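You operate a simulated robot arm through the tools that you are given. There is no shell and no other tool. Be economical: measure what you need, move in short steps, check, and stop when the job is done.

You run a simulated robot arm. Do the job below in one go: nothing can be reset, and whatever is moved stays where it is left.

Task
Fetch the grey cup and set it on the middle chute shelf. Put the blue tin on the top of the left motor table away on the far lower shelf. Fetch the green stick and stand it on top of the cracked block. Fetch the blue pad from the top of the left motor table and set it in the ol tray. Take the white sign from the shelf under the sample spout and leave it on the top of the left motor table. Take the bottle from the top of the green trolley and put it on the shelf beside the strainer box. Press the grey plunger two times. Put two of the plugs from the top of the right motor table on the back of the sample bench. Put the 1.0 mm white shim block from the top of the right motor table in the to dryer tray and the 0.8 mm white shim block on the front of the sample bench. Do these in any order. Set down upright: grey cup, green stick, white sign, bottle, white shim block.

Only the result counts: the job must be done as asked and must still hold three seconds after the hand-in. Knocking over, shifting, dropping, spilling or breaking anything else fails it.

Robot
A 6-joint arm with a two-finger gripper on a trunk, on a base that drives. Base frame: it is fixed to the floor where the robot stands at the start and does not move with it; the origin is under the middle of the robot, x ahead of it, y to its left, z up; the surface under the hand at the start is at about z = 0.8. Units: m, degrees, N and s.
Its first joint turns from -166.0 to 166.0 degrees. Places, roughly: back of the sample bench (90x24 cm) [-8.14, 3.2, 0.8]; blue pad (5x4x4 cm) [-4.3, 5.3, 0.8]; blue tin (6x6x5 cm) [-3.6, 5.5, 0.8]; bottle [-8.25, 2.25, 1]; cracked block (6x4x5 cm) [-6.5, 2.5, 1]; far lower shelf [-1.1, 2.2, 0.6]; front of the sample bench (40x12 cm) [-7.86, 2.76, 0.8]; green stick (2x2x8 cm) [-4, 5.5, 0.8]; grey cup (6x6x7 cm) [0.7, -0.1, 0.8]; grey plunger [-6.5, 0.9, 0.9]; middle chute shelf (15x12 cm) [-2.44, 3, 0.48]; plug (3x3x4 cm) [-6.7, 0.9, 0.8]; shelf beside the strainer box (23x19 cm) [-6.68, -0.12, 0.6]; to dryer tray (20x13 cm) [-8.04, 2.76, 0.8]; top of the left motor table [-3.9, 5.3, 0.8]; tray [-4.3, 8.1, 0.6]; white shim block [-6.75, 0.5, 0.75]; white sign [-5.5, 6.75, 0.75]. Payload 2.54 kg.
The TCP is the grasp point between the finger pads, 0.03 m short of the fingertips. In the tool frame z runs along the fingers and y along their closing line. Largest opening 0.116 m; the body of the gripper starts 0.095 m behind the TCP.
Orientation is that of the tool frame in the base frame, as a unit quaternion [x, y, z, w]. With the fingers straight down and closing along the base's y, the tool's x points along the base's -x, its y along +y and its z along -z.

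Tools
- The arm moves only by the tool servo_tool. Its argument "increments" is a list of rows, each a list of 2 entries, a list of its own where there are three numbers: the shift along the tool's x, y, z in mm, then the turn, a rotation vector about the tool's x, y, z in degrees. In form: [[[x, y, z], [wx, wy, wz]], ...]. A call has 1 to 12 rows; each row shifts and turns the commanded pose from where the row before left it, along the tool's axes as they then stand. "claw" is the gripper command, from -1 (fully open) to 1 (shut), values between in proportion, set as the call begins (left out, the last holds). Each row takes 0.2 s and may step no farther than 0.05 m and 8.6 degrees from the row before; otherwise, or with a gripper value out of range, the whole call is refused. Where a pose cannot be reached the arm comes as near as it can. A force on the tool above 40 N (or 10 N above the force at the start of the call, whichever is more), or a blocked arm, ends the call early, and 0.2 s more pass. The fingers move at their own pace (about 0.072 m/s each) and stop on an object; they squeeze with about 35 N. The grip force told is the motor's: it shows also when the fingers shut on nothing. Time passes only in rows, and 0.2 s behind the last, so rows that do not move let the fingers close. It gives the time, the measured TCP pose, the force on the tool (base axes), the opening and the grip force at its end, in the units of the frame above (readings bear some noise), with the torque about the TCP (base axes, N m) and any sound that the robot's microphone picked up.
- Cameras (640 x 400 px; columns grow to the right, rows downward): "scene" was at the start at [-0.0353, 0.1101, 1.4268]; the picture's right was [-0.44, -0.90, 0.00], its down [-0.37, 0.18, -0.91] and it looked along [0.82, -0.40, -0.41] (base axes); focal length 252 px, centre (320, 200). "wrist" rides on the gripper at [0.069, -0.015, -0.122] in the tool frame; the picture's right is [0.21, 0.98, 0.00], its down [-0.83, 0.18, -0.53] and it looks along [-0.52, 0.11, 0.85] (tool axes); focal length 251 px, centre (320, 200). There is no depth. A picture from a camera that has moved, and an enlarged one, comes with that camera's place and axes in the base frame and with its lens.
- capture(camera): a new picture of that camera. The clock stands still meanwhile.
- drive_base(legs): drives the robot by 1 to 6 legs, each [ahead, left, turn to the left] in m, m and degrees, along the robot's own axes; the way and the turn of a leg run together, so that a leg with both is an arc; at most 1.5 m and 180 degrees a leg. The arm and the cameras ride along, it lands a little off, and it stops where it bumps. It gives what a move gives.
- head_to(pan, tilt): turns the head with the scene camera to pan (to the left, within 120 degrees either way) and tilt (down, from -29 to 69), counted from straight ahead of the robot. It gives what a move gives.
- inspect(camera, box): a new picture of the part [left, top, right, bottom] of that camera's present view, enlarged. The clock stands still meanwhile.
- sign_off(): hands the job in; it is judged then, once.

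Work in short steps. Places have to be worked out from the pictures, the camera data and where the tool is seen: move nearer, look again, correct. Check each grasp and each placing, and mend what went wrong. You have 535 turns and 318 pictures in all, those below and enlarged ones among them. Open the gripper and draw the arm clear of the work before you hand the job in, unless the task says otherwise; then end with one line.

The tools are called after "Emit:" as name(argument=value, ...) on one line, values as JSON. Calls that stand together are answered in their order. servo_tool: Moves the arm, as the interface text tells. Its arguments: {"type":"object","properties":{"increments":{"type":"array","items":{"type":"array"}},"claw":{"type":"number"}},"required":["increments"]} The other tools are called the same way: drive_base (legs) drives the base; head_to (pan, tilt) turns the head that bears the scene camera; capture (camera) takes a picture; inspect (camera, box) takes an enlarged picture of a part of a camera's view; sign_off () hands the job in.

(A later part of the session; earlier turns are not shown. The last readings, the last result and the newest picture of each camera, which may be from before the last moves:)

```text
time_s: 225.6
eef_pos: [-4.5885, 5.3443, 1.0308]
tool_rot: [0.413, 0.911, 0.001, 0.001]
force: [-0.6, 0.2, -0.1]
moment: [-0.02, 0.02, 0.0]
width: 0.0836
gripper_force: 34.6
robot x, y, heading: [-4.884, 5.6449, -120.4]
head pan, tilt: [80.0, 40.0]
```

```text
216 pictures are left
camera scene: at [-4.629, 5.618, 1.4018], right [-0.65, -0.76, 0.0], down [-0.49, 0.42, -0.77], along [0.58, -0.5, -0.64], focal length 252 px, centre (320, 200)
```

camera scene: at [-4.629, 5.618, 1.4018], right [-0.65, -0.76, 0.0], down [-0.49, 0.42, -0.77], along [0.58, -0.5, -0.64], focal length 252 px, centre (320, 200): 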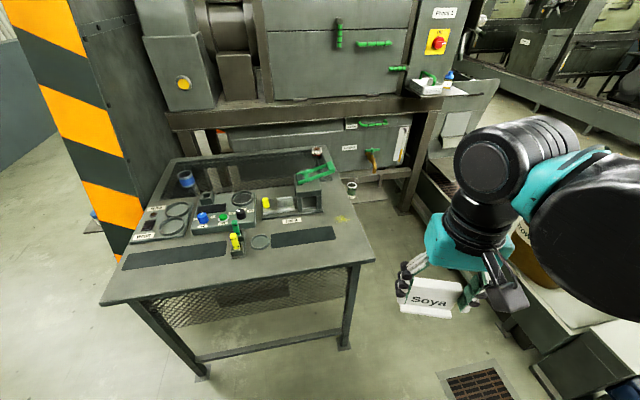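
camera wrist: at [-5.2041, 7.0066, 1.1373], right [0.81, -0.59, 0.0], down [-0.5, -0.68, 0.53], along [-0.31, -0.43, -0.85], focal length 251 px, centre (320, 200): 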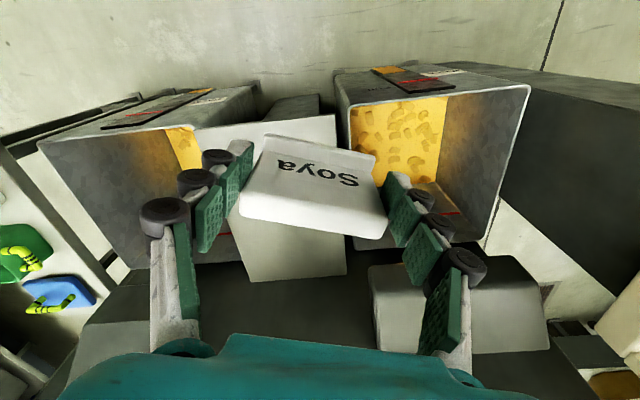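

I swing the hand over the plain front strip of the table at (-4.285,5.245), aligned with the table edge, and lower to just above.

Emit:
servo_tool(increments=[[[-39.3, 23.3, 0], [0, 0, 0]], [[-39.3, 23.3, 0], [0, 0, 0]], [[-39.3, 23.3, 0], [0, 0, 0]], [[-39.3, 23.3, 0], [0, 0, 0]], [[-39.3, 23.3, 0], [0, 0, 0]], [[-39.3, 23.3, 0], [0, 0, 0]], [[-39.3, 23.3, 0], [0, 0, 0]], [[0, 0, 0], [0, 0, -6.2]], [[0, 0, 0], [0, 0, -6.2]], [[0, 0, 0], [0, 0, -6.3]]])

Emit:
servo_tool(increments=[[[0, 0, 45], [0, 0, 0]], [[0, 0, 45], [0, 0, 0]], [[0, 0, 45], [0, 0, 0]], [[0, 0, 45], [0, 0, 0]]])

Emit:
capture(camera="wrist")

Emit:
inspect(camera="scene", box=[200, 160, 440, 310])

```text
time_s: 227.8
eef_pos: [-4.2846, 5.2423, 1.0319]
tool_rot: [0.259, 0.966, -0.001, 0.002]
force: [0.0, 0.7, -0.1]
moment: [0.04, -0.01, 0.02]
width: 0.0836
gripper_force: 35.1
robot x, y, heading: [-4.8868, 5.6497, -120.6]
head pan, tilt: [80.0, 40.0]
```

```text
time_s: 228.8
eef_pos: [-4.2873, 5.2434, 0.8531]
tool_rot: [0.26, 0.966, 0.0, 0.002]
force: [0.3, -0.5, -0.5]
moment: [-0.05, -0.03, -0.01]
width: 0.0836
gripper_force: 34.9
robot x, y, heading: [-4.8858, 5.6434, -120.8]
head pan, tilt: [80.0, 40.0]
```

```text
215 pictures are left
camera wrist: at [-4.3538, 5.2639, 0.9746], right [0.3, 0.95, 0.0], down [0.8, -0.26, 0.54], along [0.51, -0.16, -0.84], focal length 251 px, centre (320, 200)
```

wrist: 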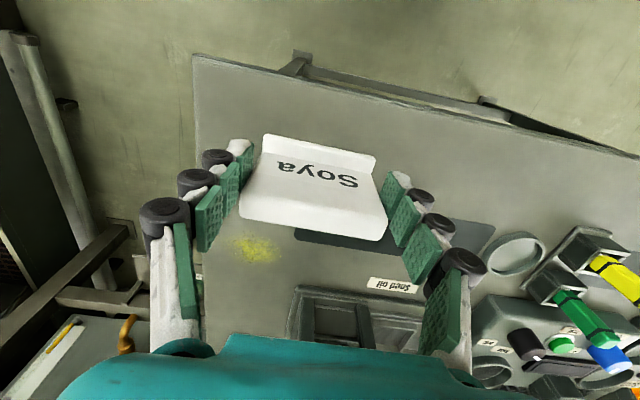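

```text
2.67 times, centred on (320, 235) of scene
camera zoom: at [-4.629, 5.618, 1.4018], right [-0.65, -0.76, 0.0], down [-0.49, 0.42, -0.77], along [0.58, -0.5, -0.64], focal length 673 px, centre (320, 107)
```

zoom: 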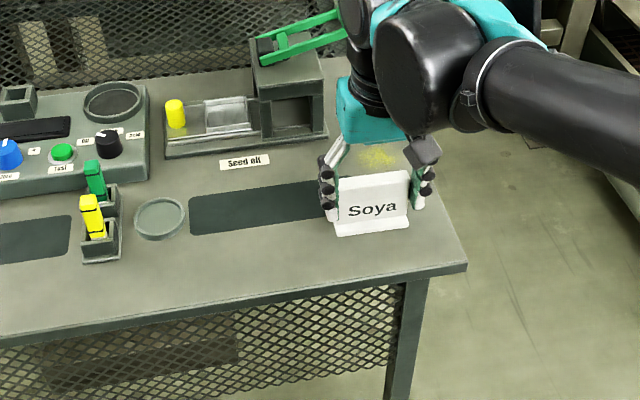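

Clear spot. I lower until contact.

Emit:
servo_tool(increments=[[[0, 0, 30], [0, 0, 0]], [[0, 0, 10], [0, 0, 0]], [[0, 0, 6], [0, 0, 0]], [[0, 0, 4], [0, 0, 0]], [[0, 0, 3], [0, 0, 0]], [[0, 0, 3], [0, 0, 0]]])

```text
time_s: 230.2
eef_pos: [-4.2855, 5.2434, 0.7963]
tool_rot: [0.259, 0.966, 0.001, 0.001]
force: [-7.2, -7.5, 25.7]
moment: [-0.45, 0.05, -0.14]
width: 0.0837
gripper_force: 35.3
robot x, y, heading: [-4.887, 5.6466, -120.7]
head pan, tilt: [80.0, 40.0]
```

Contact at z=0.796 as expected. I open slightly, rise, and check.

Emit:
servo_tool(increments=[[[0, 0, 0], [0, 0, 0]], [[0, 0, 0], [0, 0, 0]], [[0, 0, 0], [0, 0, 0]]], claw=-0.9)

Emit:
servo_tool(increments=[[[0, 0, -30], [0, 0, 0]], [[0, 0, -40], [0, 0, 0]], [[0, 0, -40], [0, 0, 0]], [[0, 0, -40], [0, 0, 0]]])

Emit:
inspect(camera="scene", box=[200, 160, 440, 310])

Emit:
capture(camera="wrist")

```text
time_s: 231.0
eef_pos: [-4.2856, 5.244, 0.7945]
tool_rot: [0.259, 0.966, 0.001, 0.001]
force: [-0.1, -0.2, 0.4]
moment: [0.02, 0.01, 0.02]
width: 0.1101
gripper_force: 0.0
robot x, y, heading: [-4.886, 5.6456, -120.8]
head pan, tilt: [80.0, 40.0]
```

```text
time_s: 232.0
eef_pos: [-4.2839, 5.2454, 0.9491]
tool_rot: [0.26, 0.966, 0.001, 0.001]
force: [-0.3, -0.8, -0.6]
moment: [-0.02, 0.06, -0.02]
width: 0.1103
gripper_force: 0.1
robot x, y, heading: [-4.8855, 5.6461, -120.9]
head pan, tilt: [80.0, 40.0]
```

```text
2.67 times, centred on (320, 235) of scene
camera zoom: at [-4.6289, 5.6179, 1.4018], right [-0.65, -0.76, 0.0], down [-0.49, 0.42, -0.77], along [0.58, -0.5, -0.64], focal length 673 px, centre (320, 107)
```

zoom: 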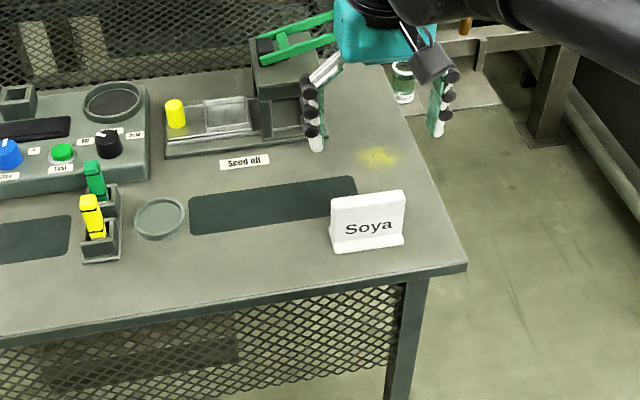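

```text
212 pictures are left
camera wrist: at [-4.3501, 5.2657, 1.0707], right [0.3, 0.95, 0.0], down [0.8, -0.26, 0.53], along [0.51, -0.16, -0.84], focal length 251 px, centre (320, 200)
```

wrist: 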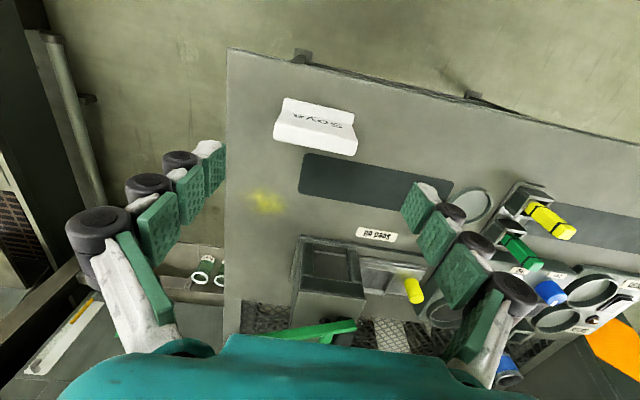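

The sign stands well. Now the green stick: top triangulated at (-4.037,5.457,0.851); yellow one is ~6 cm aside along e1, so the present closing direction suits. I move above it with a narrowed opening.

Emit:
servo_tool(increments=[[[-15.4, 44, 0], [0, 0, 0]], [[-15.4, 44, 0], [0, 0, 0]], [[-15.4, 44, 0], [0, 0, 0]], [[-15.4, 44, 0], [0, 0, 0]], [[-15.4, 44, 0], [0, 0, 0]], [[-15.4, 44, 0], [0, 0, 0]], [[-15.4, 44, 0], [0, 0, 0]]], claw=0.05)

Emit:
capture(camera="wrist")

Emit:
inspect(camera="scene", box=[140, 160, 330, 280])

```text
time_s: 233.6
eef_pos: [-4.1236, 5.4146, 0.9372]
tool_rot: [0.26, 0.966, 0.002, 0.0]
force: [0.1, 0.3, -0.7]
moment: [-0.01, 0.02, -0.01]
width: 0.055
gripper_force: 0.1
out of reach, approached as far as the arm can: row 5, 6, 7
robot x, y, heading: [-4.8861, 5.6461, -120.8]
head pan, tilt: [80.0, 40.0]
```

```text
211 pictures are left
camera wrist: at [-4.1914, 5.435, 1.0579], right [0.3, 0.95, 0.0], down [0.8, -0.26, 0.53], along [0.51, -0.16, -0.84], focal length 251 px, centre (320, 200)
```

wrist: 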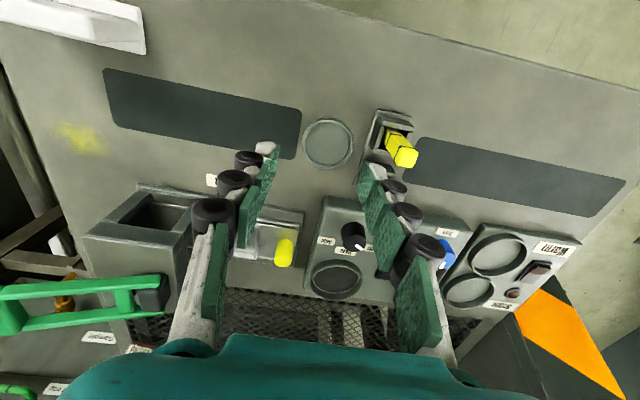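

```text
3.33 times, centred on (235, 220) of scene
camera zoom: at [-4.6288, 5.6178, 1.4018], right [-0.65, -0.76, 0.0], down [-0.49, 0.42, -0.77], along [0.58, -0.5, -0.64], focal length 842 px, centre (603, 133)
```

zoom: 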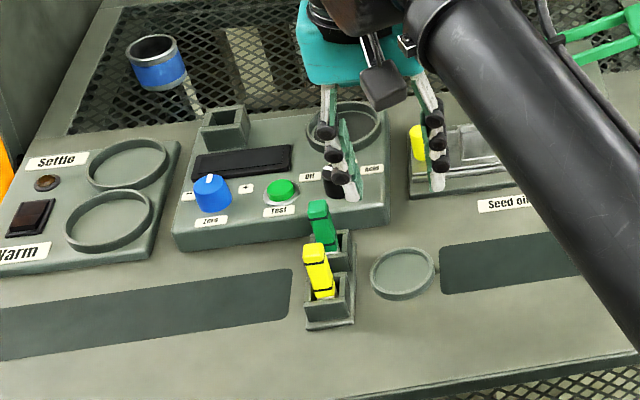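

Out of reach by ~9 cm; I lift and slide the base 0.2 m toward the table.

Emit:
servo_tool(increments=[[[0, 0, -40], [0, 0, 0]], [[20, -20, -40], [0, 0, 0]], [[40, -20, 0], [0, 0, 0]], [[40, -20, 0], [0, 0, 0]]])

Emit:
drive_base(legs=[[0, 0.2, 0]])

Emit:
capture(camera="wrist")

Emit:
capture(camera="scene")

```text
time_s: 234.6
eef_pos: [-4.2511, 5.4167, 0.9887]
tool_rot: [0.259, 0.966, 0.001, 0.0]
force: [0.1, -0.4, -0.5]
moment: [0.0, 0.03, 0.0]
width: 0.0552
gripper_force: 0.1
out of reach, approached as far as the arm can: row 1
robot x, y, heading: [-4.8845, 5.6456, -120.7]
head pan, tilt: [80.0, 40.0]
```

```text
time_s: 236.2
eef_pos: [-4.0776, 5.3195, 0.9895]
tool_rot: [0.257, 0.966, 0.001, 0.001]
force: [-0.3, 0.3, -0.3]
moment: [0.02, 0.01, 0.04]
width: 0.0551
gripper_force: 0.1
robot x, y, heading: [-4.7142, 5.5443, -120.1]
head pan, tilt: [80.0, 40.0]
```

```text
209 pictures are left
camera wrist: at [-4.1452, 5.3393, 1.1123], right [0.3, 0.95, 0.0], down [0.81, -0.25, 0.53], along [0.51, -0.16, -0.84], focal length 251 px, centre (320, 200)
```

wrist: 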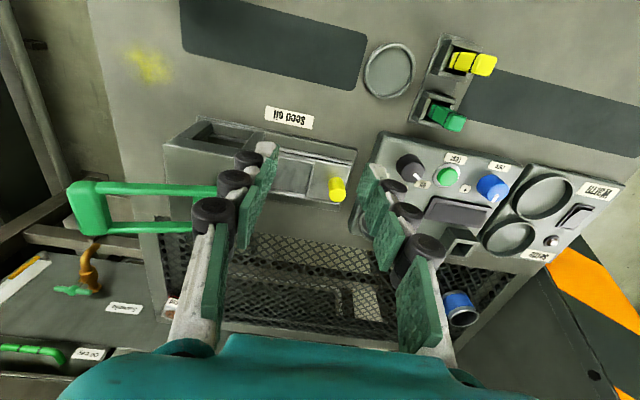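

```text
208 pictures are left
camera scene: at [-4.4569, 5.5183, 1.4018], right [-0.65, -0.76, 0.0], down [-0.49, 0.42, -0.77], along [0.58, -0.5, -0.64], focal length 252 px, centre (320, 200)
```

scene: 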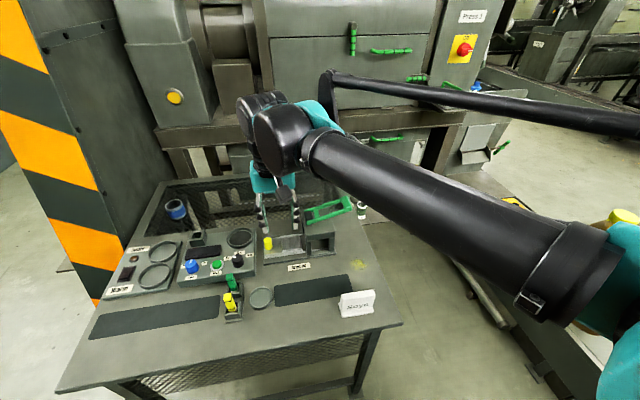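

The stick top is again at (-4.036,5.455). I move over it and look once more.

Emit:
servo_tool(increments=[[[11, 46, 0], [0, 0, 0]], [[11, 46, 0], [0, 0, 0]], [[11, 46, 0], [0, 0, 0]], [[0, 0, 40], [0, 0, 0]]])

Emit:
capture(camera="wrist")

Emit:
inspect(camera="scene", box=[140, 200, 330, 320])

```text
time_s: 237.2
eef_pos: [-4.0413, 5.4521, 0.9495]
tool_rot: [0.257, 0.966, 0.0, 0.001]
force: [0.0, 0.0, 0.5]
moment: [0.02, 0.0, 0.0]
width: 0.0551
gripper_force: 0.0
robot x, y, heading: [-4.7105, 5.5468, -120.4]
head pan, tilt: [80.0, 40.0]
```

```text
207 pictures are left
camera wrist: at [-4.107, 5.4726, 1.073], right [0.3, 0.95, 0.0], down [0.81, -0.25, 0.54], along [0.51, -0.16, -0.84], focal length 251 px, centre (320, 200)
```

wrist: 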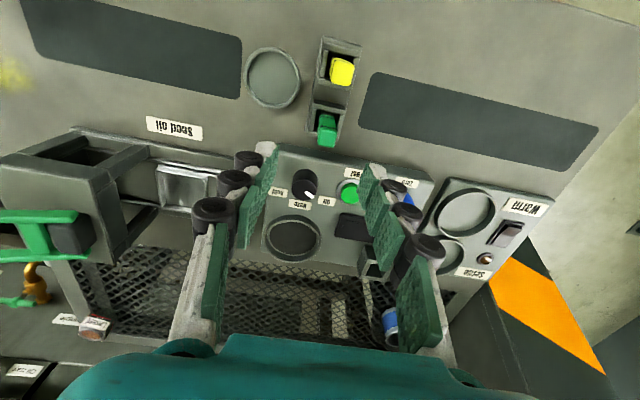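

```text
3.33 times, centred on (235, 260) of scene
camera zoom: at [-4.457, 5.5184, 1.4018], right [-0.65, -0.76, 0.0], down [-0.49, 0.42, -0.77], along [0.58, -0.5, -0.64], focal length 842 px, centre (603, 0)
```

zoom: 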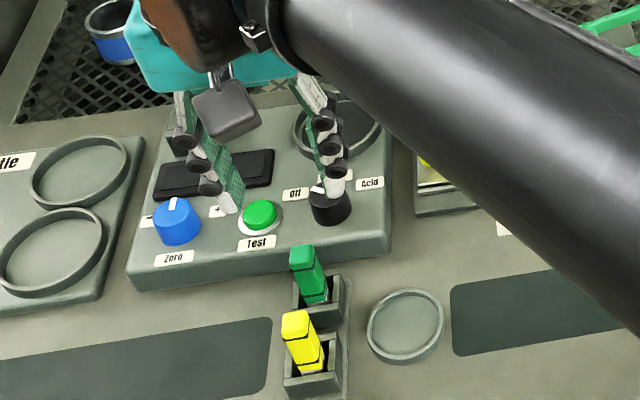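

Centred. I lower to z≈0.845 and close on the upper part of the stick.

Emit:
servo_tool(increments=[[[0, 6, 40], [0, 0, 0]], [[0, 0, 40], [0, 0, 0]], [[0, 0, 15], [0, 0, 0]], [[0, 0, 9], [0, 0, 0]]])

Emit:
capture(camera="wrist")

```text
time_s: 238.2
eef_pos: [-4.0382, 5.4593, 0.8491]
tool_rot: [0.257, 0.966, 0.001, 0.001]
force: [0.8, 0.4, -0.6]
moment: [-0.01, -0.04, 0.0]
width: 0.0549
gripper_force: 0.1
robot x, y, heading: [-4.7121, 5.5458, -120.4]
head pan, tilt: [80.0, 40.0]
```

```text
205 pictures are left
camera wrist: at [-4.105, 5.479, 0.9705], right [0.3, 0.95, 0.0], down [0.81, -0.25, 0.54], along [0.51, -0.16, -0.84], focal length 251 px, centre (320, 200)
```

wrist: 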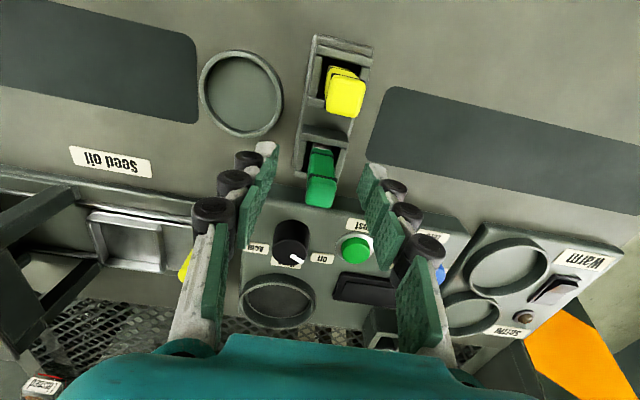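

Emit:
servo_tool(increments=[[[0, 0, 0], [0, 0, 0]], [[0, 0, 0], [0, 0, 0]], [[0, 0, 0], [0, 0, 0]]], claw=1)

Emit:
capture(camera="wrist")

```text
time_s: 238.9
eef_pos: [-4.0386, 5.459, 0.8481]
tool_rot: [0.257, 0.966, 0.0, 0.001]
force: [0.2, 0.5, -0.7]
moment: [0.02, -0.01, 0.04]
width: 0.0156
gripper_force: 34.9
robot x, y, heading: [-4.7126, 5.5468, -120.1]
head pan, tilt: [80.0, 40.0]
```

```text
204 pictures are left
camera wrist: at [-4.105, 5.4789, 0.9707], right [0.3, 0.95, 0.0], down [0.81, -0.25, 0.54], along [0.51, -0.16, -0.84], focal length 251 px, centre (320, 200)
```

wrist: 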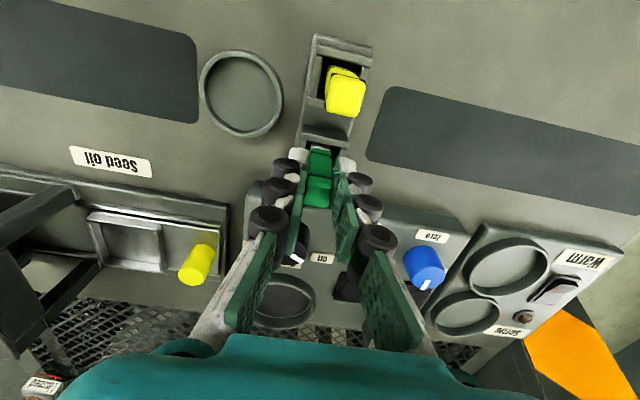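

Gripped (1.6 cm). I lift it straight out of its socket.

Emit:
servo_tool(increments=[[[0, 0, -20], [0, 0, 0]], [[0, 0, -30], [0, 0, 0]], [[0, 0, -40], [0, 0, 0]], [[0, 0, -40], [0, 0, 0]], [[0, 0, -40], [0, 0, 0]], [[0, 0, -20], [0, 0, 0]]])

Emit:
inspect(camera="scene", box=[140, 130, 330, 320])

```text
time_s: 240.3
eef_pos: [-4.0355, 5.459, 1.0368]
tool_rot: [0.258, 0.966, 0.001, 0.001]
force: [0.7, 0.5, 0.1]
moment: [0.0, -0.01, 0.01]
width: 0.0155
gripper_force: 34.9
robot x, y, heading: [-4.7146, 5.5444, -120.5]
head pan, tilt: [80.0, 40.0]
```

```text
2.11 times, centred on (235, 225) of scene
camera zoom: at [-4.4569, 5.5183, 1.4018], right [-0.65, -0.76, 0.0], down [-0.49, 0.42, -0.77], along [0.58, -0.5, -0.64], focal length 532 px, centre (499, 147)
```

zoom: 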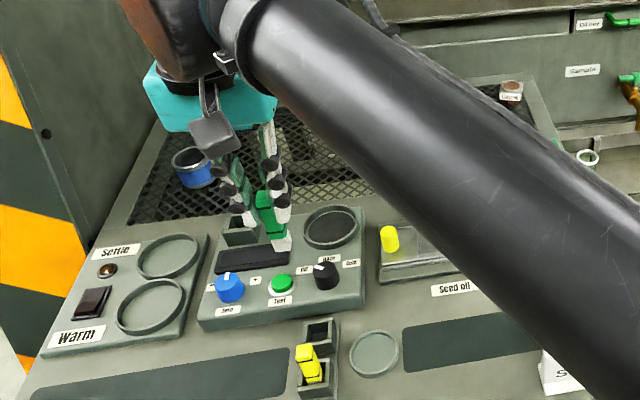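

Emit:
capture(camera="wrist")

```text
202 pictures are left
camera wrist: at [-4.103, 5.4791, 1.1587], right [0.3, 0.95, 0.0], down [0.81, -0.25, 0.53], along [0.51, -0.16, -0.84], focal length 251 px, centre (320, 200)
```

wrist: 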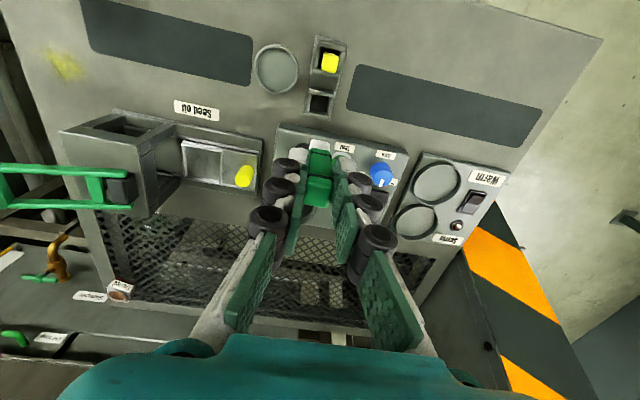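

Stick held; its bottom is ~7.7 cm below the TCP. I draw the arm in and drive out through the corridor to the aisle.

Emit:
servo_tool(increments=[[[37.8, -28, -8], [0, 0, 0]], [[37.8, -28, -8], [0, 0, 0]], [[37.8, -28, -8], [0, 0, 0]], [[37.8, -28, -8], [0, 0, 0]], [[37.8, -28, -8], [0, 0, 0]], [[37.8, -28, -8], [0, 0, 0]], [[37.8, -28, -8], [0, 0, 0]], [[37.8, -28, -8], [0, 0, 0]], [[37.8, -28, -8], [0, 0, 0]], [[37.8, -28, -8], [0, 0, 0]], [[37.8, -28, -8], [0, 0, 0]]])

Emit:
drive_base(legs=[[0.25, -0.3, 0], [0.4, -0.35, 0], [1.0, 0, 0], [0.75, 0, 0]])

Emit:
head_to(pan=0, tilt=25)

Emit:
capture(camera="scene")

```text
time_s: 242.8
eef_pos: [-4.5533, 5.4009, 1.1247]
tool_rot: [0.257, 0.966, 0.001, 0.001]
force: [1.0, -0.7, 0.3]
moment: [-0.02, 0.08, 0.0]
width: 0.0156
gripper_force: 35.3
robot x, y, heading: [-4.713, 5.5429, -120.5]
head pan, tilt: [80.0, 40.0]
```

```text
time_s: 256.2
eef_pos: [-6.3604, 3.7047, 1.1255]
tool_rot: [0.277, 0.961, 0.0, 0.002]
force: [0.2, -0.2, 0.4]
moment: [-0.02, -0.04, 0.01]
width: 0.0153
gripper_force: 34.9
robot x, y, heading: [-6.513, 3.8563, -122.7]
head pan, tilt: [80.0, 40.0]
```

```text
time_s: 257.8
eef_pos: [-6.3601, 3.704, 1.1242]
tool_rot: [0.276, 0.961, 0.001, 0.002]
force: [0.7, 0.0, 0.2]
moment: [0.0, -0.01, -0.04]
width: 0.0154
gripper_force: 34.9
robot x, y, heading: [-6.5144, 3.8551, -122.6]
head pan, tilt: [0.0, 25.0]
```

```text
201 pictures are left
camera scene: at [-6.3718, 3.7984, 1.4251], right [-0.84, 0.54, 0.0], down [0.23, 0.36, -0.91], along [-0.49, -0.76, -0.42], focal length 252 px, centre (320, 200)
```

scene: 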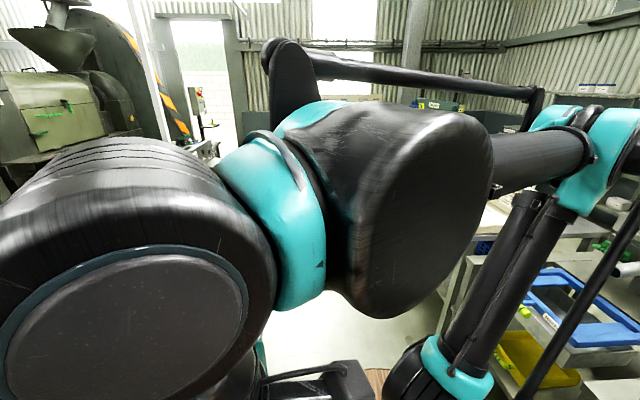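

The arm hides the view ahead; I look to the left and right.

Emit:
head_to(pan=50, tilt=25)

Emit:
capture(camera="scene")

Emit:
head_to(pan=-50, tilt=25)

Emit:
capture(camera="scene")

```text
time_s: 259.0
eef_pos: [-6.3606, 3.705, 1.1252]
tool_rot: [0.276, 0.961, 0.001, 0.001]
force: [-0.3, 0.2, -0.6]
moment: [0.02, -0.01, -0.02]
width: 0.0155
gripper_force: 34.6
robot x, y, heading: [-6.5175, 3.8571, -122.4]
head pan, tilt: [50.0, 25.0]
```

```text
200 pictures are left
camera scene: at [-6.2948, 3.7881, 1.4251], right [-0.95, -0.3, 0.0], down [-0.13, 0.4, -0.91], along [0.27, -0.87, -0.42], focal length 252 px, centre (320, 200)
```

scene: 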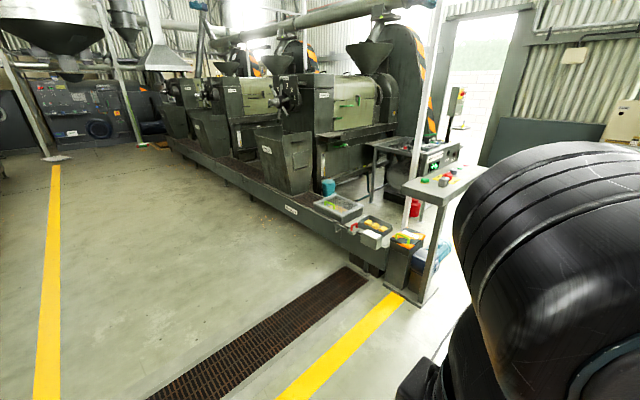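

```text
time_s: 260.7
eef_pos: [-6.3605, 3.7038, 1.1251]
tool_rot: [0.276, 0.961, 0.001, 0.002]
force: [0.0, 0.2, -0.2]
moment: [0.04, -0.03, 0.01]
width: 0.0154
gripper_force: 35.1
robot x, y, heading: [-6.5122, 3.8578, -122.9]
head pan, tilt: [-50.0, 25.0]
```

```text
199 pictures are left
camera scene: at [-6.4136, 3.8642, 1.4251], right [-0.13, 0.99, 0.0], down [0.42, 0.05, -0.91], along [-0.9, -0.12, -0.42], focal length 252 px, centre (320, 200)
```

scene: 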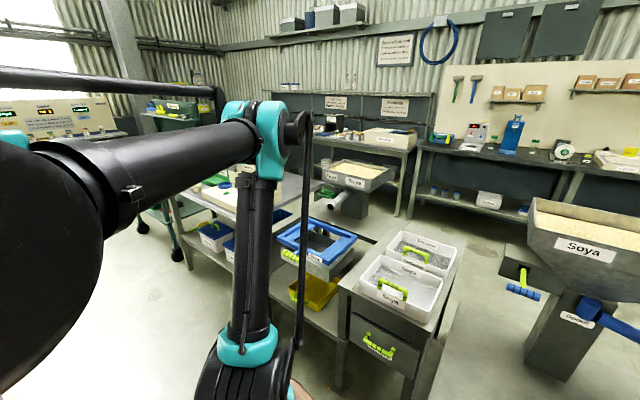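

The cracked block should be on the desk at the other row's end (pixel ~(439,175)); I zoom in there.

Emit:
head_to(pan=50, tilt=25)

Emit:
inspect(camera="scene", box=[320, 110, 480, 310])

```text
time_s: 262.5
eef_pos: [-6.3599, 3.7041, 1.1252]
tool_rot: [0.277, 0.961, 0.001, 0.002]
force: [0.2, -1.2, 0.7]
moment: [0.0, -0.01, 0.0]
width: 0.0156
gripper_force: 35.2
robot x, y, heading: [-6.5132, 3.8541, -122.6]
head pan, tilt: [50.0, 25.0]
```

```text
2.00 times, centred on (400, 210) of scene
camera zoom: at [-6.2948, 3.7881, 1.4251], right [-0.95, -0.3, 0.0], down [-0.13, 0.4, -0.91], along [0.27, -0.87, -0.42], focal length 505 px, centre (160, 180)
```

zoom: 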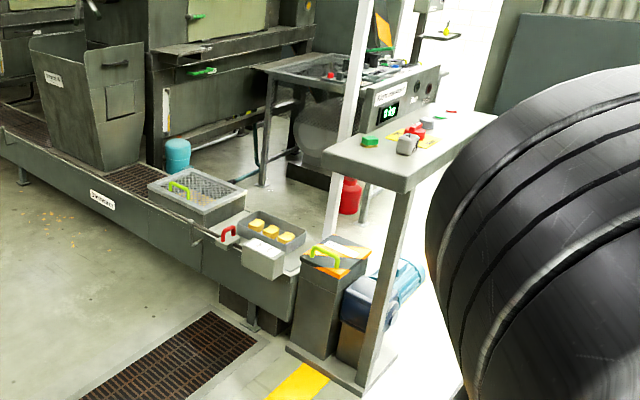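

The grey block on the desk at ≈(-6.53,2.44) is presumably the cracked one. I slide left and forward to face it.

Emit:
drive_base(legs=[[0, 0.6, 2], [0.25, 0, 0]])

Emit:
head_to(pan=15, tilt=30)

Emit:
capture(camera="scene")

Emit:
capture(camera="wrist")

```text
time_s: 267.2
eef_pos: [-5.9873, 3.1852, 1.1249]
tool_rot: [0.261, 0.965, 0.0, 0.001]
force: [1.0, 0.3, -0.3]
moment: [0.01, 0.0, 0.0]
width: 0.0155
gripper_force: 35.4
robot x, y, heading: [-6.146, 3.3307, -120.9]
head pan, tilt: [50.0, 25.0]
```

```text
time_s: 268.2
eef_pos: [-5.9877, 3.1845, 1.1243]
tool_rot: [0.261, 0.965, 0.001, 0.001]
force: [0.1, 0.0, -0.2]
moment: [-0.03, -0.02, 0.01]
width: 0.0155
gripper_force: 34.9
robot x, y, heading: [-6.147, 3.331, -120.8]
head pan, tilt: [15.0, 30.0]
```

```text
197 pictures are left
camera scene: at [-5.9796, 3.2703, 1.4172], right [-0.96, 0.27, 0.0], down [0.14, 0.48, -0.87], along [-0.24, -0.83, -0.5], focal length 252 px, centre (320, 200)
```

scene: 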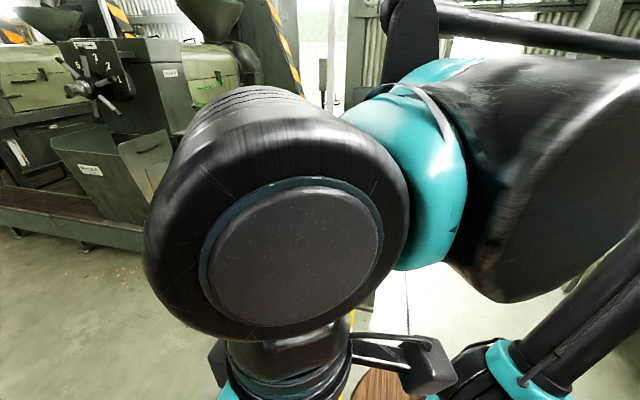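

```text
196 pictures are left
camera wrist: at [-6.0543, 3.2059, 1.2466], right [0.31, 0.95, 0.0], down [0.8, -0.26, 0.54], along [0.51, -0.16, -0.84], focal length 251 px, centre (320, 200)
```

wrist: 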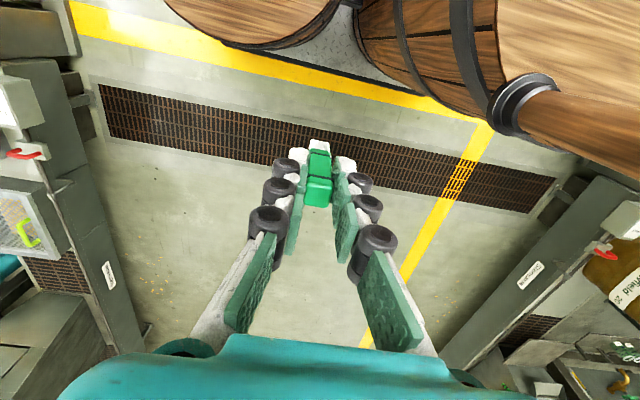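

The arm's wrist hides the view; I swing the hand out to the front.

Emit:
servo_tool(increments=[[[-18.6, -45, 0], [0, 0, 0]], [[-18.6, -45, 0], [0, 0, 0]], [[-18.6, -45, 0], [0, 0, 0]], [[-18.6, -45, 0], [0, 0, 0]], [[-18.6, -45, 0], [0, 0, 0]], [[-18.6, -45, 0], [0, 0, 0]], [[-18.6, -45, 0], [0, 0, 0]], [[-18.6, -45, 0], [0, 0, 0]]])

Emit:
capture(camera="scene")

Emit:
capture(camera="wrist")

```text
time_s: 270.0
eef_pos: [-6.043, 2.7991, 1.1249]
tool_rot: [0.261, 0.965, 0.001, 0.001]
force: [0.0, 0.1, -0.8]
moment: [-0.02, 0.0, 0.01]
width: 0.0158
gripper_force: 35.1
robot x, y, heading: [-6.1513, 3.3333, -121.0]
head pan, tilt: [15.0, 30.0]
```

```text
195 pictures are left
camera scene: at [-5.9797, 3.2707, 1.4172], right [-0.96, 0.27, 0.0], down [0.14, 0.48, -0.87], along [-0.24, -0.83, -0.5], focal length 252 px, centre (320, 200)
```

scene: 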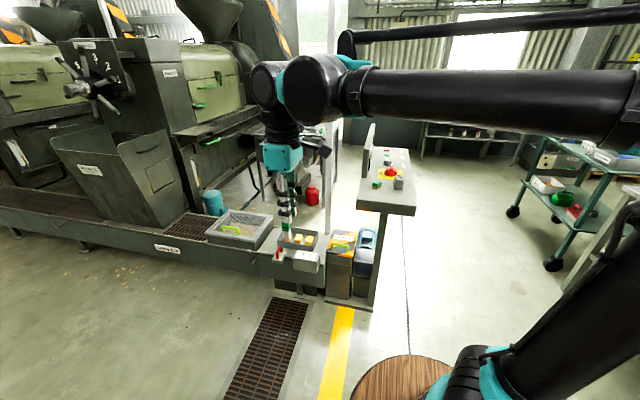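

```text
194 pictures are left
camera wrist: at [-6.1094, 2.8194, 1.2477], right [0.31, 0.95, 0.0], down [0.8, -0.26, 0.54], along [0.51, -0.16, -0.84], focal length 251 px, centre (320, 200)
```

wrist: 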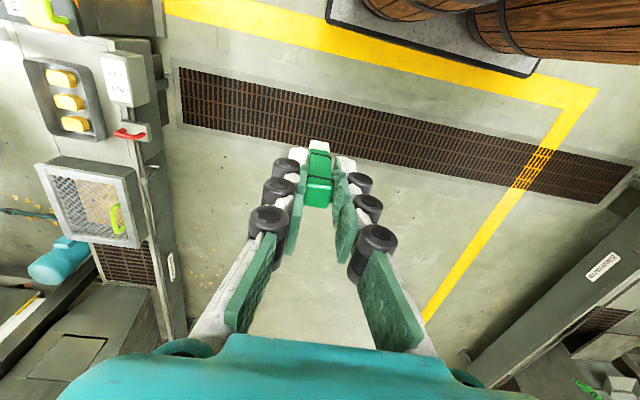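

Emit:
inspect(camera="scene", box=[340, 120, 440, 220])

```text
4.00 times, centred on (390, 170) of scene
camera zoom: at [-5.9797, 3.2707, 1.4172], right [-0.96, 0.27, 0.0], down [0.14, 0.48, -0.87], along [-0.24, -0.83, -0.5], focal length 1010 px, centre (40, 320)
```

zoom: 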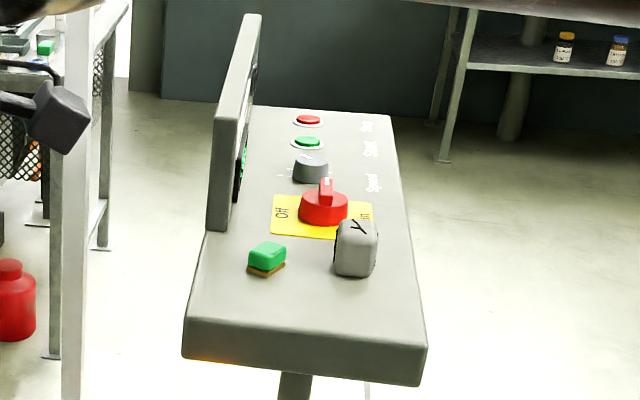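

The cracked grey block stands near the desk's front at ≈(-6.53,2.49), top about z≈1.0. I bring the hand near it (staying high) for a wrist view.

Emit:
servo_tool(increments=[[[24.9, -39.7, -3], [0, 0, 0]], [[24.9, -39.7, -3], [0, 0, 0]], [[24.9, -39.7, -3], [0, 0, 0]], [[24.9, -39.7, -3], [0, 0, 0]], [[24.9, -39.7, -3], [0, 0, 0]], [[24.9, -39.7, -3], [0, 0, 0]], [[24.9, -39.7, -3], [0, 0, 0]], [[24.9, -39.7, -3], [0, 0, 0]], [[24.9, -39.7, -3], [0, 0, 0]], [[24.9, -39.7, -3], [0, 0, 0]]])

Emit:
capture(camera="wrist")

Emit:
inspect(camera="scene", box=[340, 100, 460, 220])

```text
time_s: 272.2
eef_pos: [-6.4546, 2.5819, 1.1494]
tool_rot: [0.261, 0.965, 0.0, 0.002]
force: [0.4, 0.2, 0.6]
moment: [-0.06, 0.05, 0.01]
width: 0.0155
gripper_force: 34.9
robot x, y, heading: [-6.1467, 3.3356, -121.1]
head pan, tilt: [15.0, 30.0]
```

```text
192 pictures are left
camera wrist: at [-6.5206, 2.6033, 1.271], right [0.31, 0.95, 0.0], down [0.8, -0.26, 0.54], along [0.51, -0.16, -0.84], focal length 251 px, centre (320, 200)
```

wrist: 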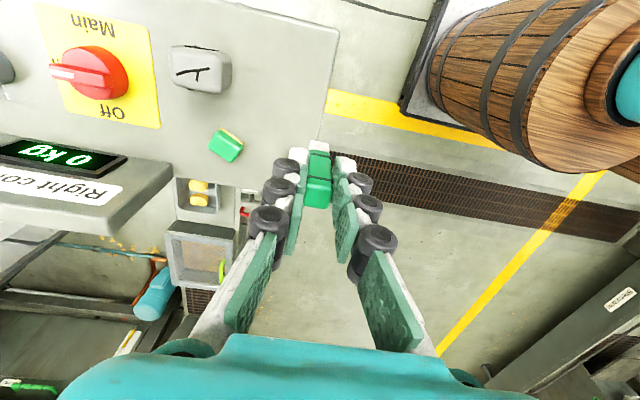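

```text
3.33 times, centred on (400, 160) of scene
camera zoom: at [-5.9792, 3.2707, 1.4171], right [-0.96, 0.27, 0.0], down [0.14, 0.48, -0.87], along [-0.24, -0.83, -0.5], focal length 842 px, centre (53, 333)
```

zoom: 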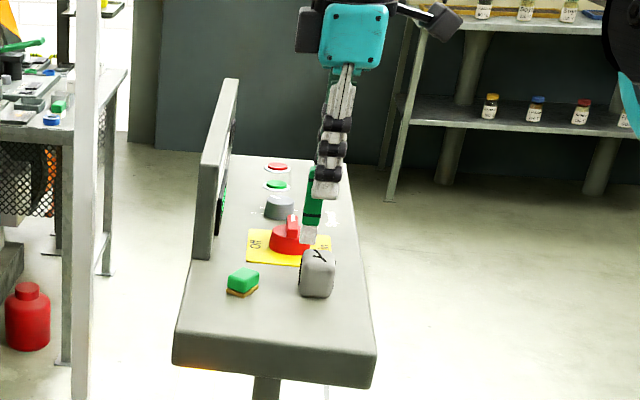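

Block top centre triangulated: (-6.533,2.4875,0.998). I move the stick above it and check from both cameras.

Emit:
servo_tool(increments=[[[6.6, -40, 0], [0, 0, 0]], [[6.6, -40, 0], [0, 0, 0]], [[6.6, -41, 0], [0, 0, 0]], [[0, 0, 40], [0, 0, 0]]])

Emit:
capture(camera="wrist")

Emit:
inspect(camera="scene", box=[360, 130, 440, 210])

```text
time_s: 273.2
eef_pos: [-6.5337, 2.4877, 1.1124]
tool_rot: [0.262, 0.965, 0.0, 0.0]
force: [0.2, 0.3, -0.1]
moment: [0.0, 0.02, -0.01]
width: 0.0157
gripper_force: 35.0
robot x, y, heading: [-6.1458, 3.3342, -120.9]
head pan, tilt: [15.0, 30.0]
```

```text
190 pictures are left
camera wrist: at [-6.6006, 2.5088, 1.2343], right [0.31, 0.95, 0.0], down [0.8, -0.26, 0.54], along [0.51, -0.16, -0.84], focal length 251 px, centre (320, 200)
```

wrist: 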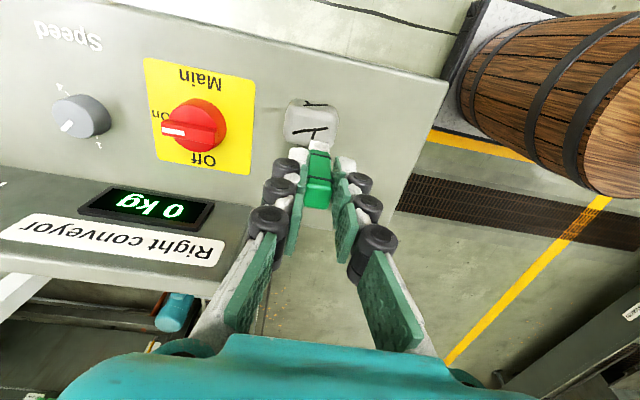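

```text
5.00 times, centred on (400, 170) of scene
camera zoom: at [-5.9795, 3.2705, 1.4172], right [-0.96, 0.27, 0.0], down [0.14, 0.48, -0.87], along [-0.24, -0.83, -0.5], focal length 1262 px, centre (-80, 350)
```

zoom: 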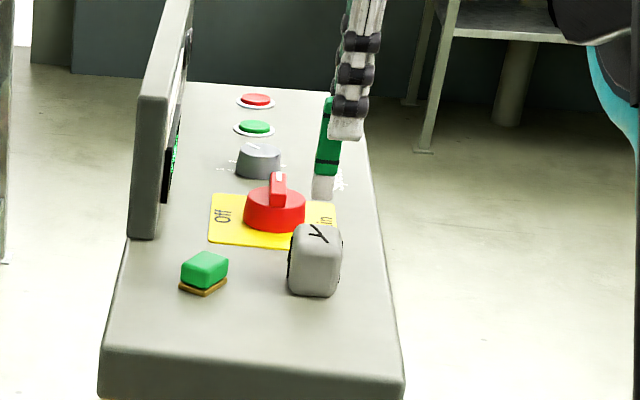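

Nearly centred. I shift 5 mm and lower gently until the stick touches the block.

Emit:
servo_tool(increments=[[[2, -5, 12], [0, 0, 0]], [[0, 0, 8], [0, 0, 0]], [[0, 0, 5], [0, 0, 0]], [[0, 0, 3], [0, 0, 0]], [[0, 0, 2], [0, 0, 0]]])

Emit:
inspect(camera="scene", box=[360, 130, 440, 210])

Emit:
inspect(camera="wrist", box=[240, 60, 400, 220])

```text
time_s: 274.4
eef_pos: [-6.5384, 2.4842, 1.082]
tool_rot: [0.261, 0.965, 0.001, 0.001]
force: [-0.3, 0.4, -0.5]
moment: [-0.03, 0.01, -0.01]
width: 0.0155
gripper_force: 34.6
robot x, y, heading: [-6.145, 3.3318, -121.0]
head pan, tilt: [15.0, 30.0]
```

```text
5.00 times, centred on (400, 170) of scene
camera zoom: at [-5.9797, 3.2703, 1.4172], right [-0.96, 0.27, 0.0], down [0.14, 0.48, -0.87], along [-0.24, -0.83, -0.5], focal length 1262 px, centre (-80, 350)
```

zoom: 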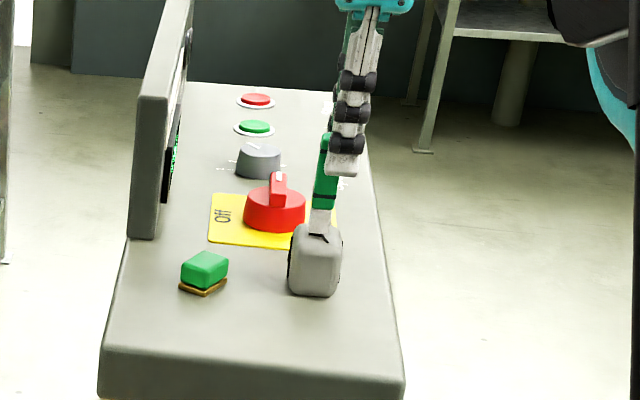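

```text
2.50 times, centred on (320, 140) of wrist
camera zoom: at [-6.6052, 2.5059, 1.2044], right [0.31, 0.95, 0.0], down [0.8, -0.26, 0.54], along [0.51, -0.16, -0.84], focal length 629 px, centre (320, 350)
```

zoom: 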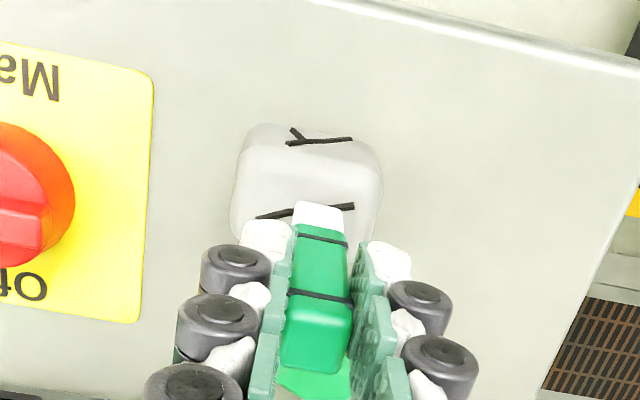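

The stick foot is within ~4 mm of the block centre; I correct by that and continue down in 2 mm steps.

Emit:
servo_tool(increments=[[[3, -4, 0], [0, 0, 0]], [[0, 0, 2], [0, 0, 0]], [[0, 0, 2], [0, 0, 0]], [[0, 0, 2], [0, 0, 0]], [[0, 0, 1.5], [0, 0, 0]]])

```text
time_s: 275.6
eef_pos: [-6.5439, 2.4826, 1.0768]
tool_rot: [0.261, 0.965, 0.001, 0.0]
force: [0.5, -4.3, 31.5]
moment: [-0.39, -0.22, -0.05]
width: 0.0155
gripper_force: 35.3
robot x, y, heading: [-6.1481, 3.3316, -121.0]
head pan, tilt: [15.0, 30.0]
```

Contact. I ease up 1 mm and look before releasing.

Emit:
servo_tool(increments=[[[0, 0, -1], [0, 0, 0]]])

Emit:
inspect(camera="scene", box=[370, 140, 430, 200])

Emit:
inspect(camera="wrist", box=[240, 60, 400, 220])

```text
time_s: 276.0
eef_pos: [-6.5439, 2.4827, 1.0771]
tool_rot: [0.262, 0.965, 0.001, 0.001]
force: [0.1, 0.4, 24.1]
moment: [-0.17, -0.22, -0.03]
width: 0.0156
gripper_force: 35.2
robot x, y, heading: [-6.1464, 3.331, -120.9]
head pan, tilt: [15.0, 30.0]
```

```text
6.67 times, centred on (400, 170) of scene
camera zoom: at [-5.9792, 3.2712, 1.4172], right [-0.96, 0.27, 0.0], down [0.14, 0.48, -0.87], along [-0.24, -0.83, -0.5], focal length 1683 px, centre (-213, 400)
```

zoom: 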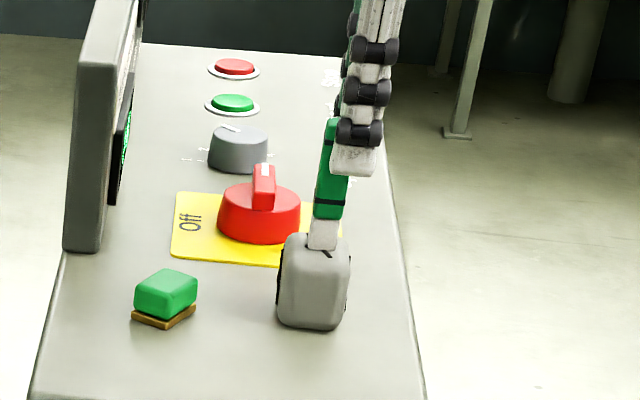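

```text
2.50 times, centred on (320, 140) of wrist
camera zoom: at [-6.61, 2.504, 1.199], right [0.31, 0.95, 0.0], down [0.8, -0.26, 0.53], along [0.51, -0.16, -0.84], focal length 629 px, centre (320, 350)
```

zoom: 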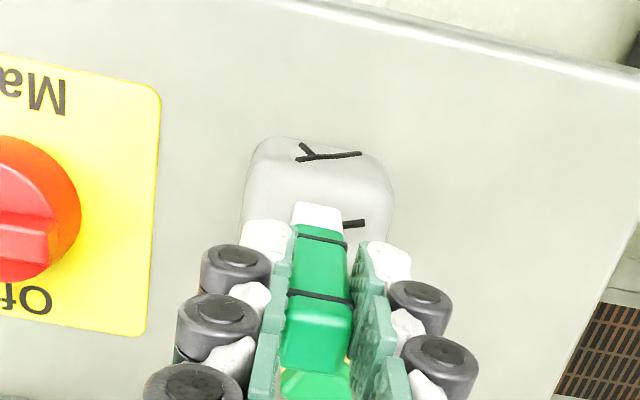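

Well seated. I ease off a bit more, open slowly, and rise.

Emit:
servo_tool(increments=[[[0, 0, -0.7], [0, 0, 0]], [[0, 0, 0], [0, 0, 0]], [[0, 0, 0], [0, 0, 0]]], claw=0.3)

Emit:
inspect(camera="scene", box=[370, 140, 430, 200])

Emit:
servo_tool(increments=[[[0, 0, -10], [0, 0, 0]], [[0, 0, -20], [0, 0, 0]], [[0, 0, -40], [0, 0, 0]], [[0, 0, -40], [0, 0, 0]]])

Emit:
inspect(camera="scene", box=[370, 140, 430, 200])

```text
time_s: 276.8
eef_pos: [-6.544, 2.4828, 1.0755]
tool_rot: [0.261, 0.965, 0.001, 0.001]
force: [0.8, 0.4, 0.1]
moment: [-0.01, 0.01, 0.0]
width: 0.0406
gripper_force: 0.1
robot x, y, heading: [-6.1474, 3.3283, -120.8]
head pan, tilt: [15.0, 30.0]
```

```text
6.67 times, centred on (400, 170) of scene
camera zoom: at [-5.9797, 3.2703, 1.4172], right [-0.96, 0.27, 0.0], down [0.14, 0.48, -0.87], along [-0.24, -0.83, -0.5], focal length 1683 px, centre (-213, 400)
```

zoom: 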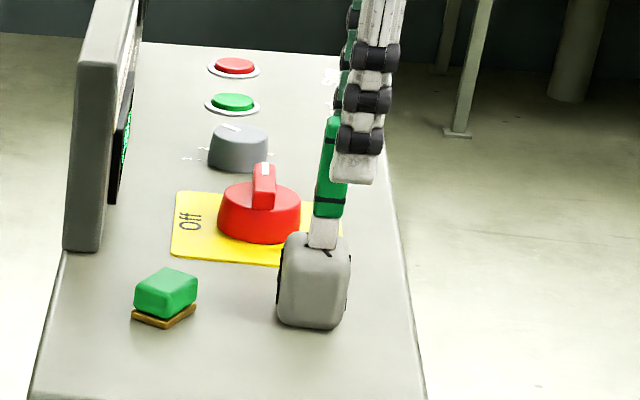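

```text
time_s: 277.8
eef_pos: [-6.5451, 2.4842, 1.1877]
tool_rot: [0.261, 0.965, 0.001, 0.001]
force: [-0.4, 0.1, 0.4]
moment: [0.0, -0.01, 0.02]
width: 0.0406
gripper_force: 0.1
robot x, y, heading: [-6.1456, 3.3353, -120.7]
head pan, tilt: [15.0, 30.0]
```

```text
6.67 times, centred on (400, 170) of scene
camera zoom: at [-5.9797, 3.2703, 1.4172], right [-0.96, 0.27, 0.0], down [0.14, 0.48, -0.87], along [-0.24, -0.83, -0.5], focal length 1683 px, centre (-213, 400)
```

zoom: 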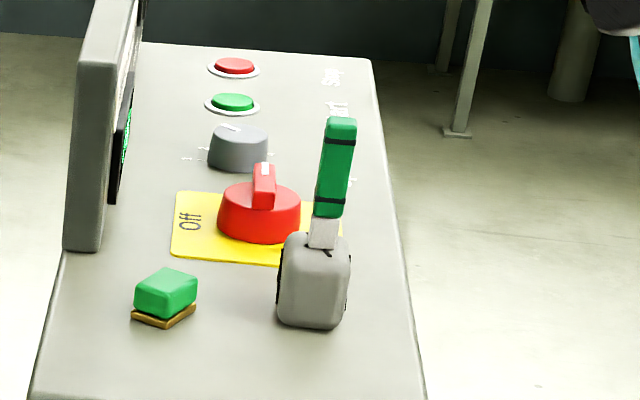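

The stick stands on the block. I draw the arm back and slide right to view the green trolley and sample bench.

Emit:
servo_tool(increments=[[[-4.6, 47, 0], [0, 0, 0]], [[-4.6, 47, 0], [0, 0, 0]], [[-4.6, 47, 0], [0, 0, 0]], [[-4.6, 47, 0], [0, 0, 0]], [[-4.6, 47, 0], [0, 0, 0]], [[-4.6, 47, 0], [0, 0, 0]], [[-4.6, 47, 0], [0, 0, 0]]])

Emit:
drive_base(legs=[[0, -0.55, 0]])

Emit:
head_to(pan=-25, tilt=25)

Emit:
capture(camera="scene")

Emit:
head_to(pan=20, tilt=25)

Emit:
capture(camera="scene")

```text
time_s: 279.4
eef_pos: [-6.3491, 2.7478, 1.1883]
tool_rot: [0.262, 0.965, 0.001, 0.001]
force: [-1.0, -0.3, 0.6]
moment: [0.03, -0.02, -0.03]
width: 0.0407
gripper_force: 0.0
robot x, y, heading: [-6.147, 3.3304, -120.8]
head pan, tilt: [15.0, 30.0]
```

```text
time_s: 282.7
eef_pos: [-6.8369, 3.0399, 1.1889]
tool_rot: [0.263, 0.965, 0.001, 0.002]
force: [0.6, -1.0, 0.0]
moment: [-0.01, 0.03, -0.01]
width: 0.0404
gripper_force: 0.0
robot x, y, heading: [-6.6359, 3.6248, -120.8]
head pan, tilt: [15.0, 30.0]
```

```text
time_s: 283.8
eef_pos: [-6.8367, 3.0394, 1.1884]
tool_rot: [0.263, 0.965, 0.001, 0.001]
force: [0.3, -0.5, -0.3]
moment: [0.0, 0.0, 0.0]
width: 0.0406
gripper_force: 0.1
robot x, y, heading: [-6.6349, 3.6245, -120.7]
head pan, tilt: [-25.0, 25.0]
```

```text
182 pictures are left
camera scene: at [-6.5184, 3.5971, 1.4251], right [-0.56, 0.83, 0.0], down [0.35, 0.24, -0.91], along [-0.75, -0.51, -0.42], focal length 252 px, centre (320, 200)
```

scene: 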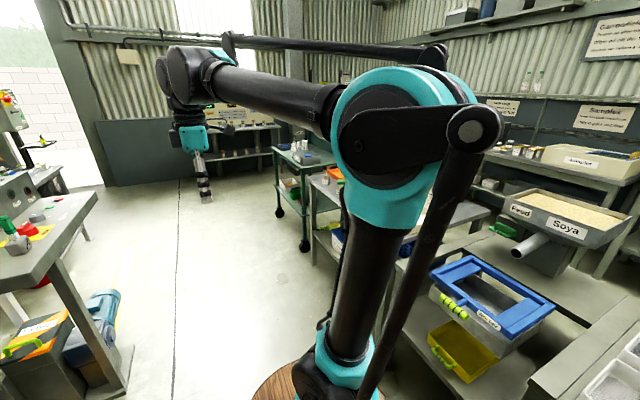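

```text
time_s: 284.9
eef_pos: [-6.8368, 3.0389, 1.1884]
tool_rot: [0.263, 0.965, 0.001, 0.001]
force: [0.1, 0.6, -0.5]
moment: [0.02, 0.0, -0.02]
width: 0.0407
gripper_force: 0.0
robot x, y, heading: [-6.6363, 3.6225, -120.8]
head pan, tilt: [20.0, 25.0]
```

```text
181 pictures are left
camera scene: at [-6.4597, 3.5582, 1.4251], right [-0.98, 0.19, 0.0], down [0.08, 0.41, -0.91], along [-0.17, -0.89, -0.42], focal length 252 px, centre (320, 200)
```

scene: 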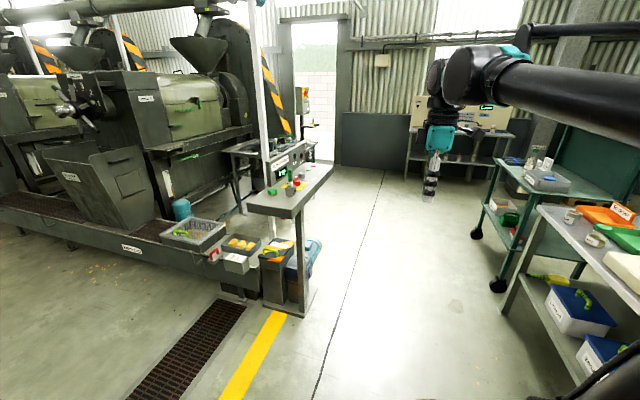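

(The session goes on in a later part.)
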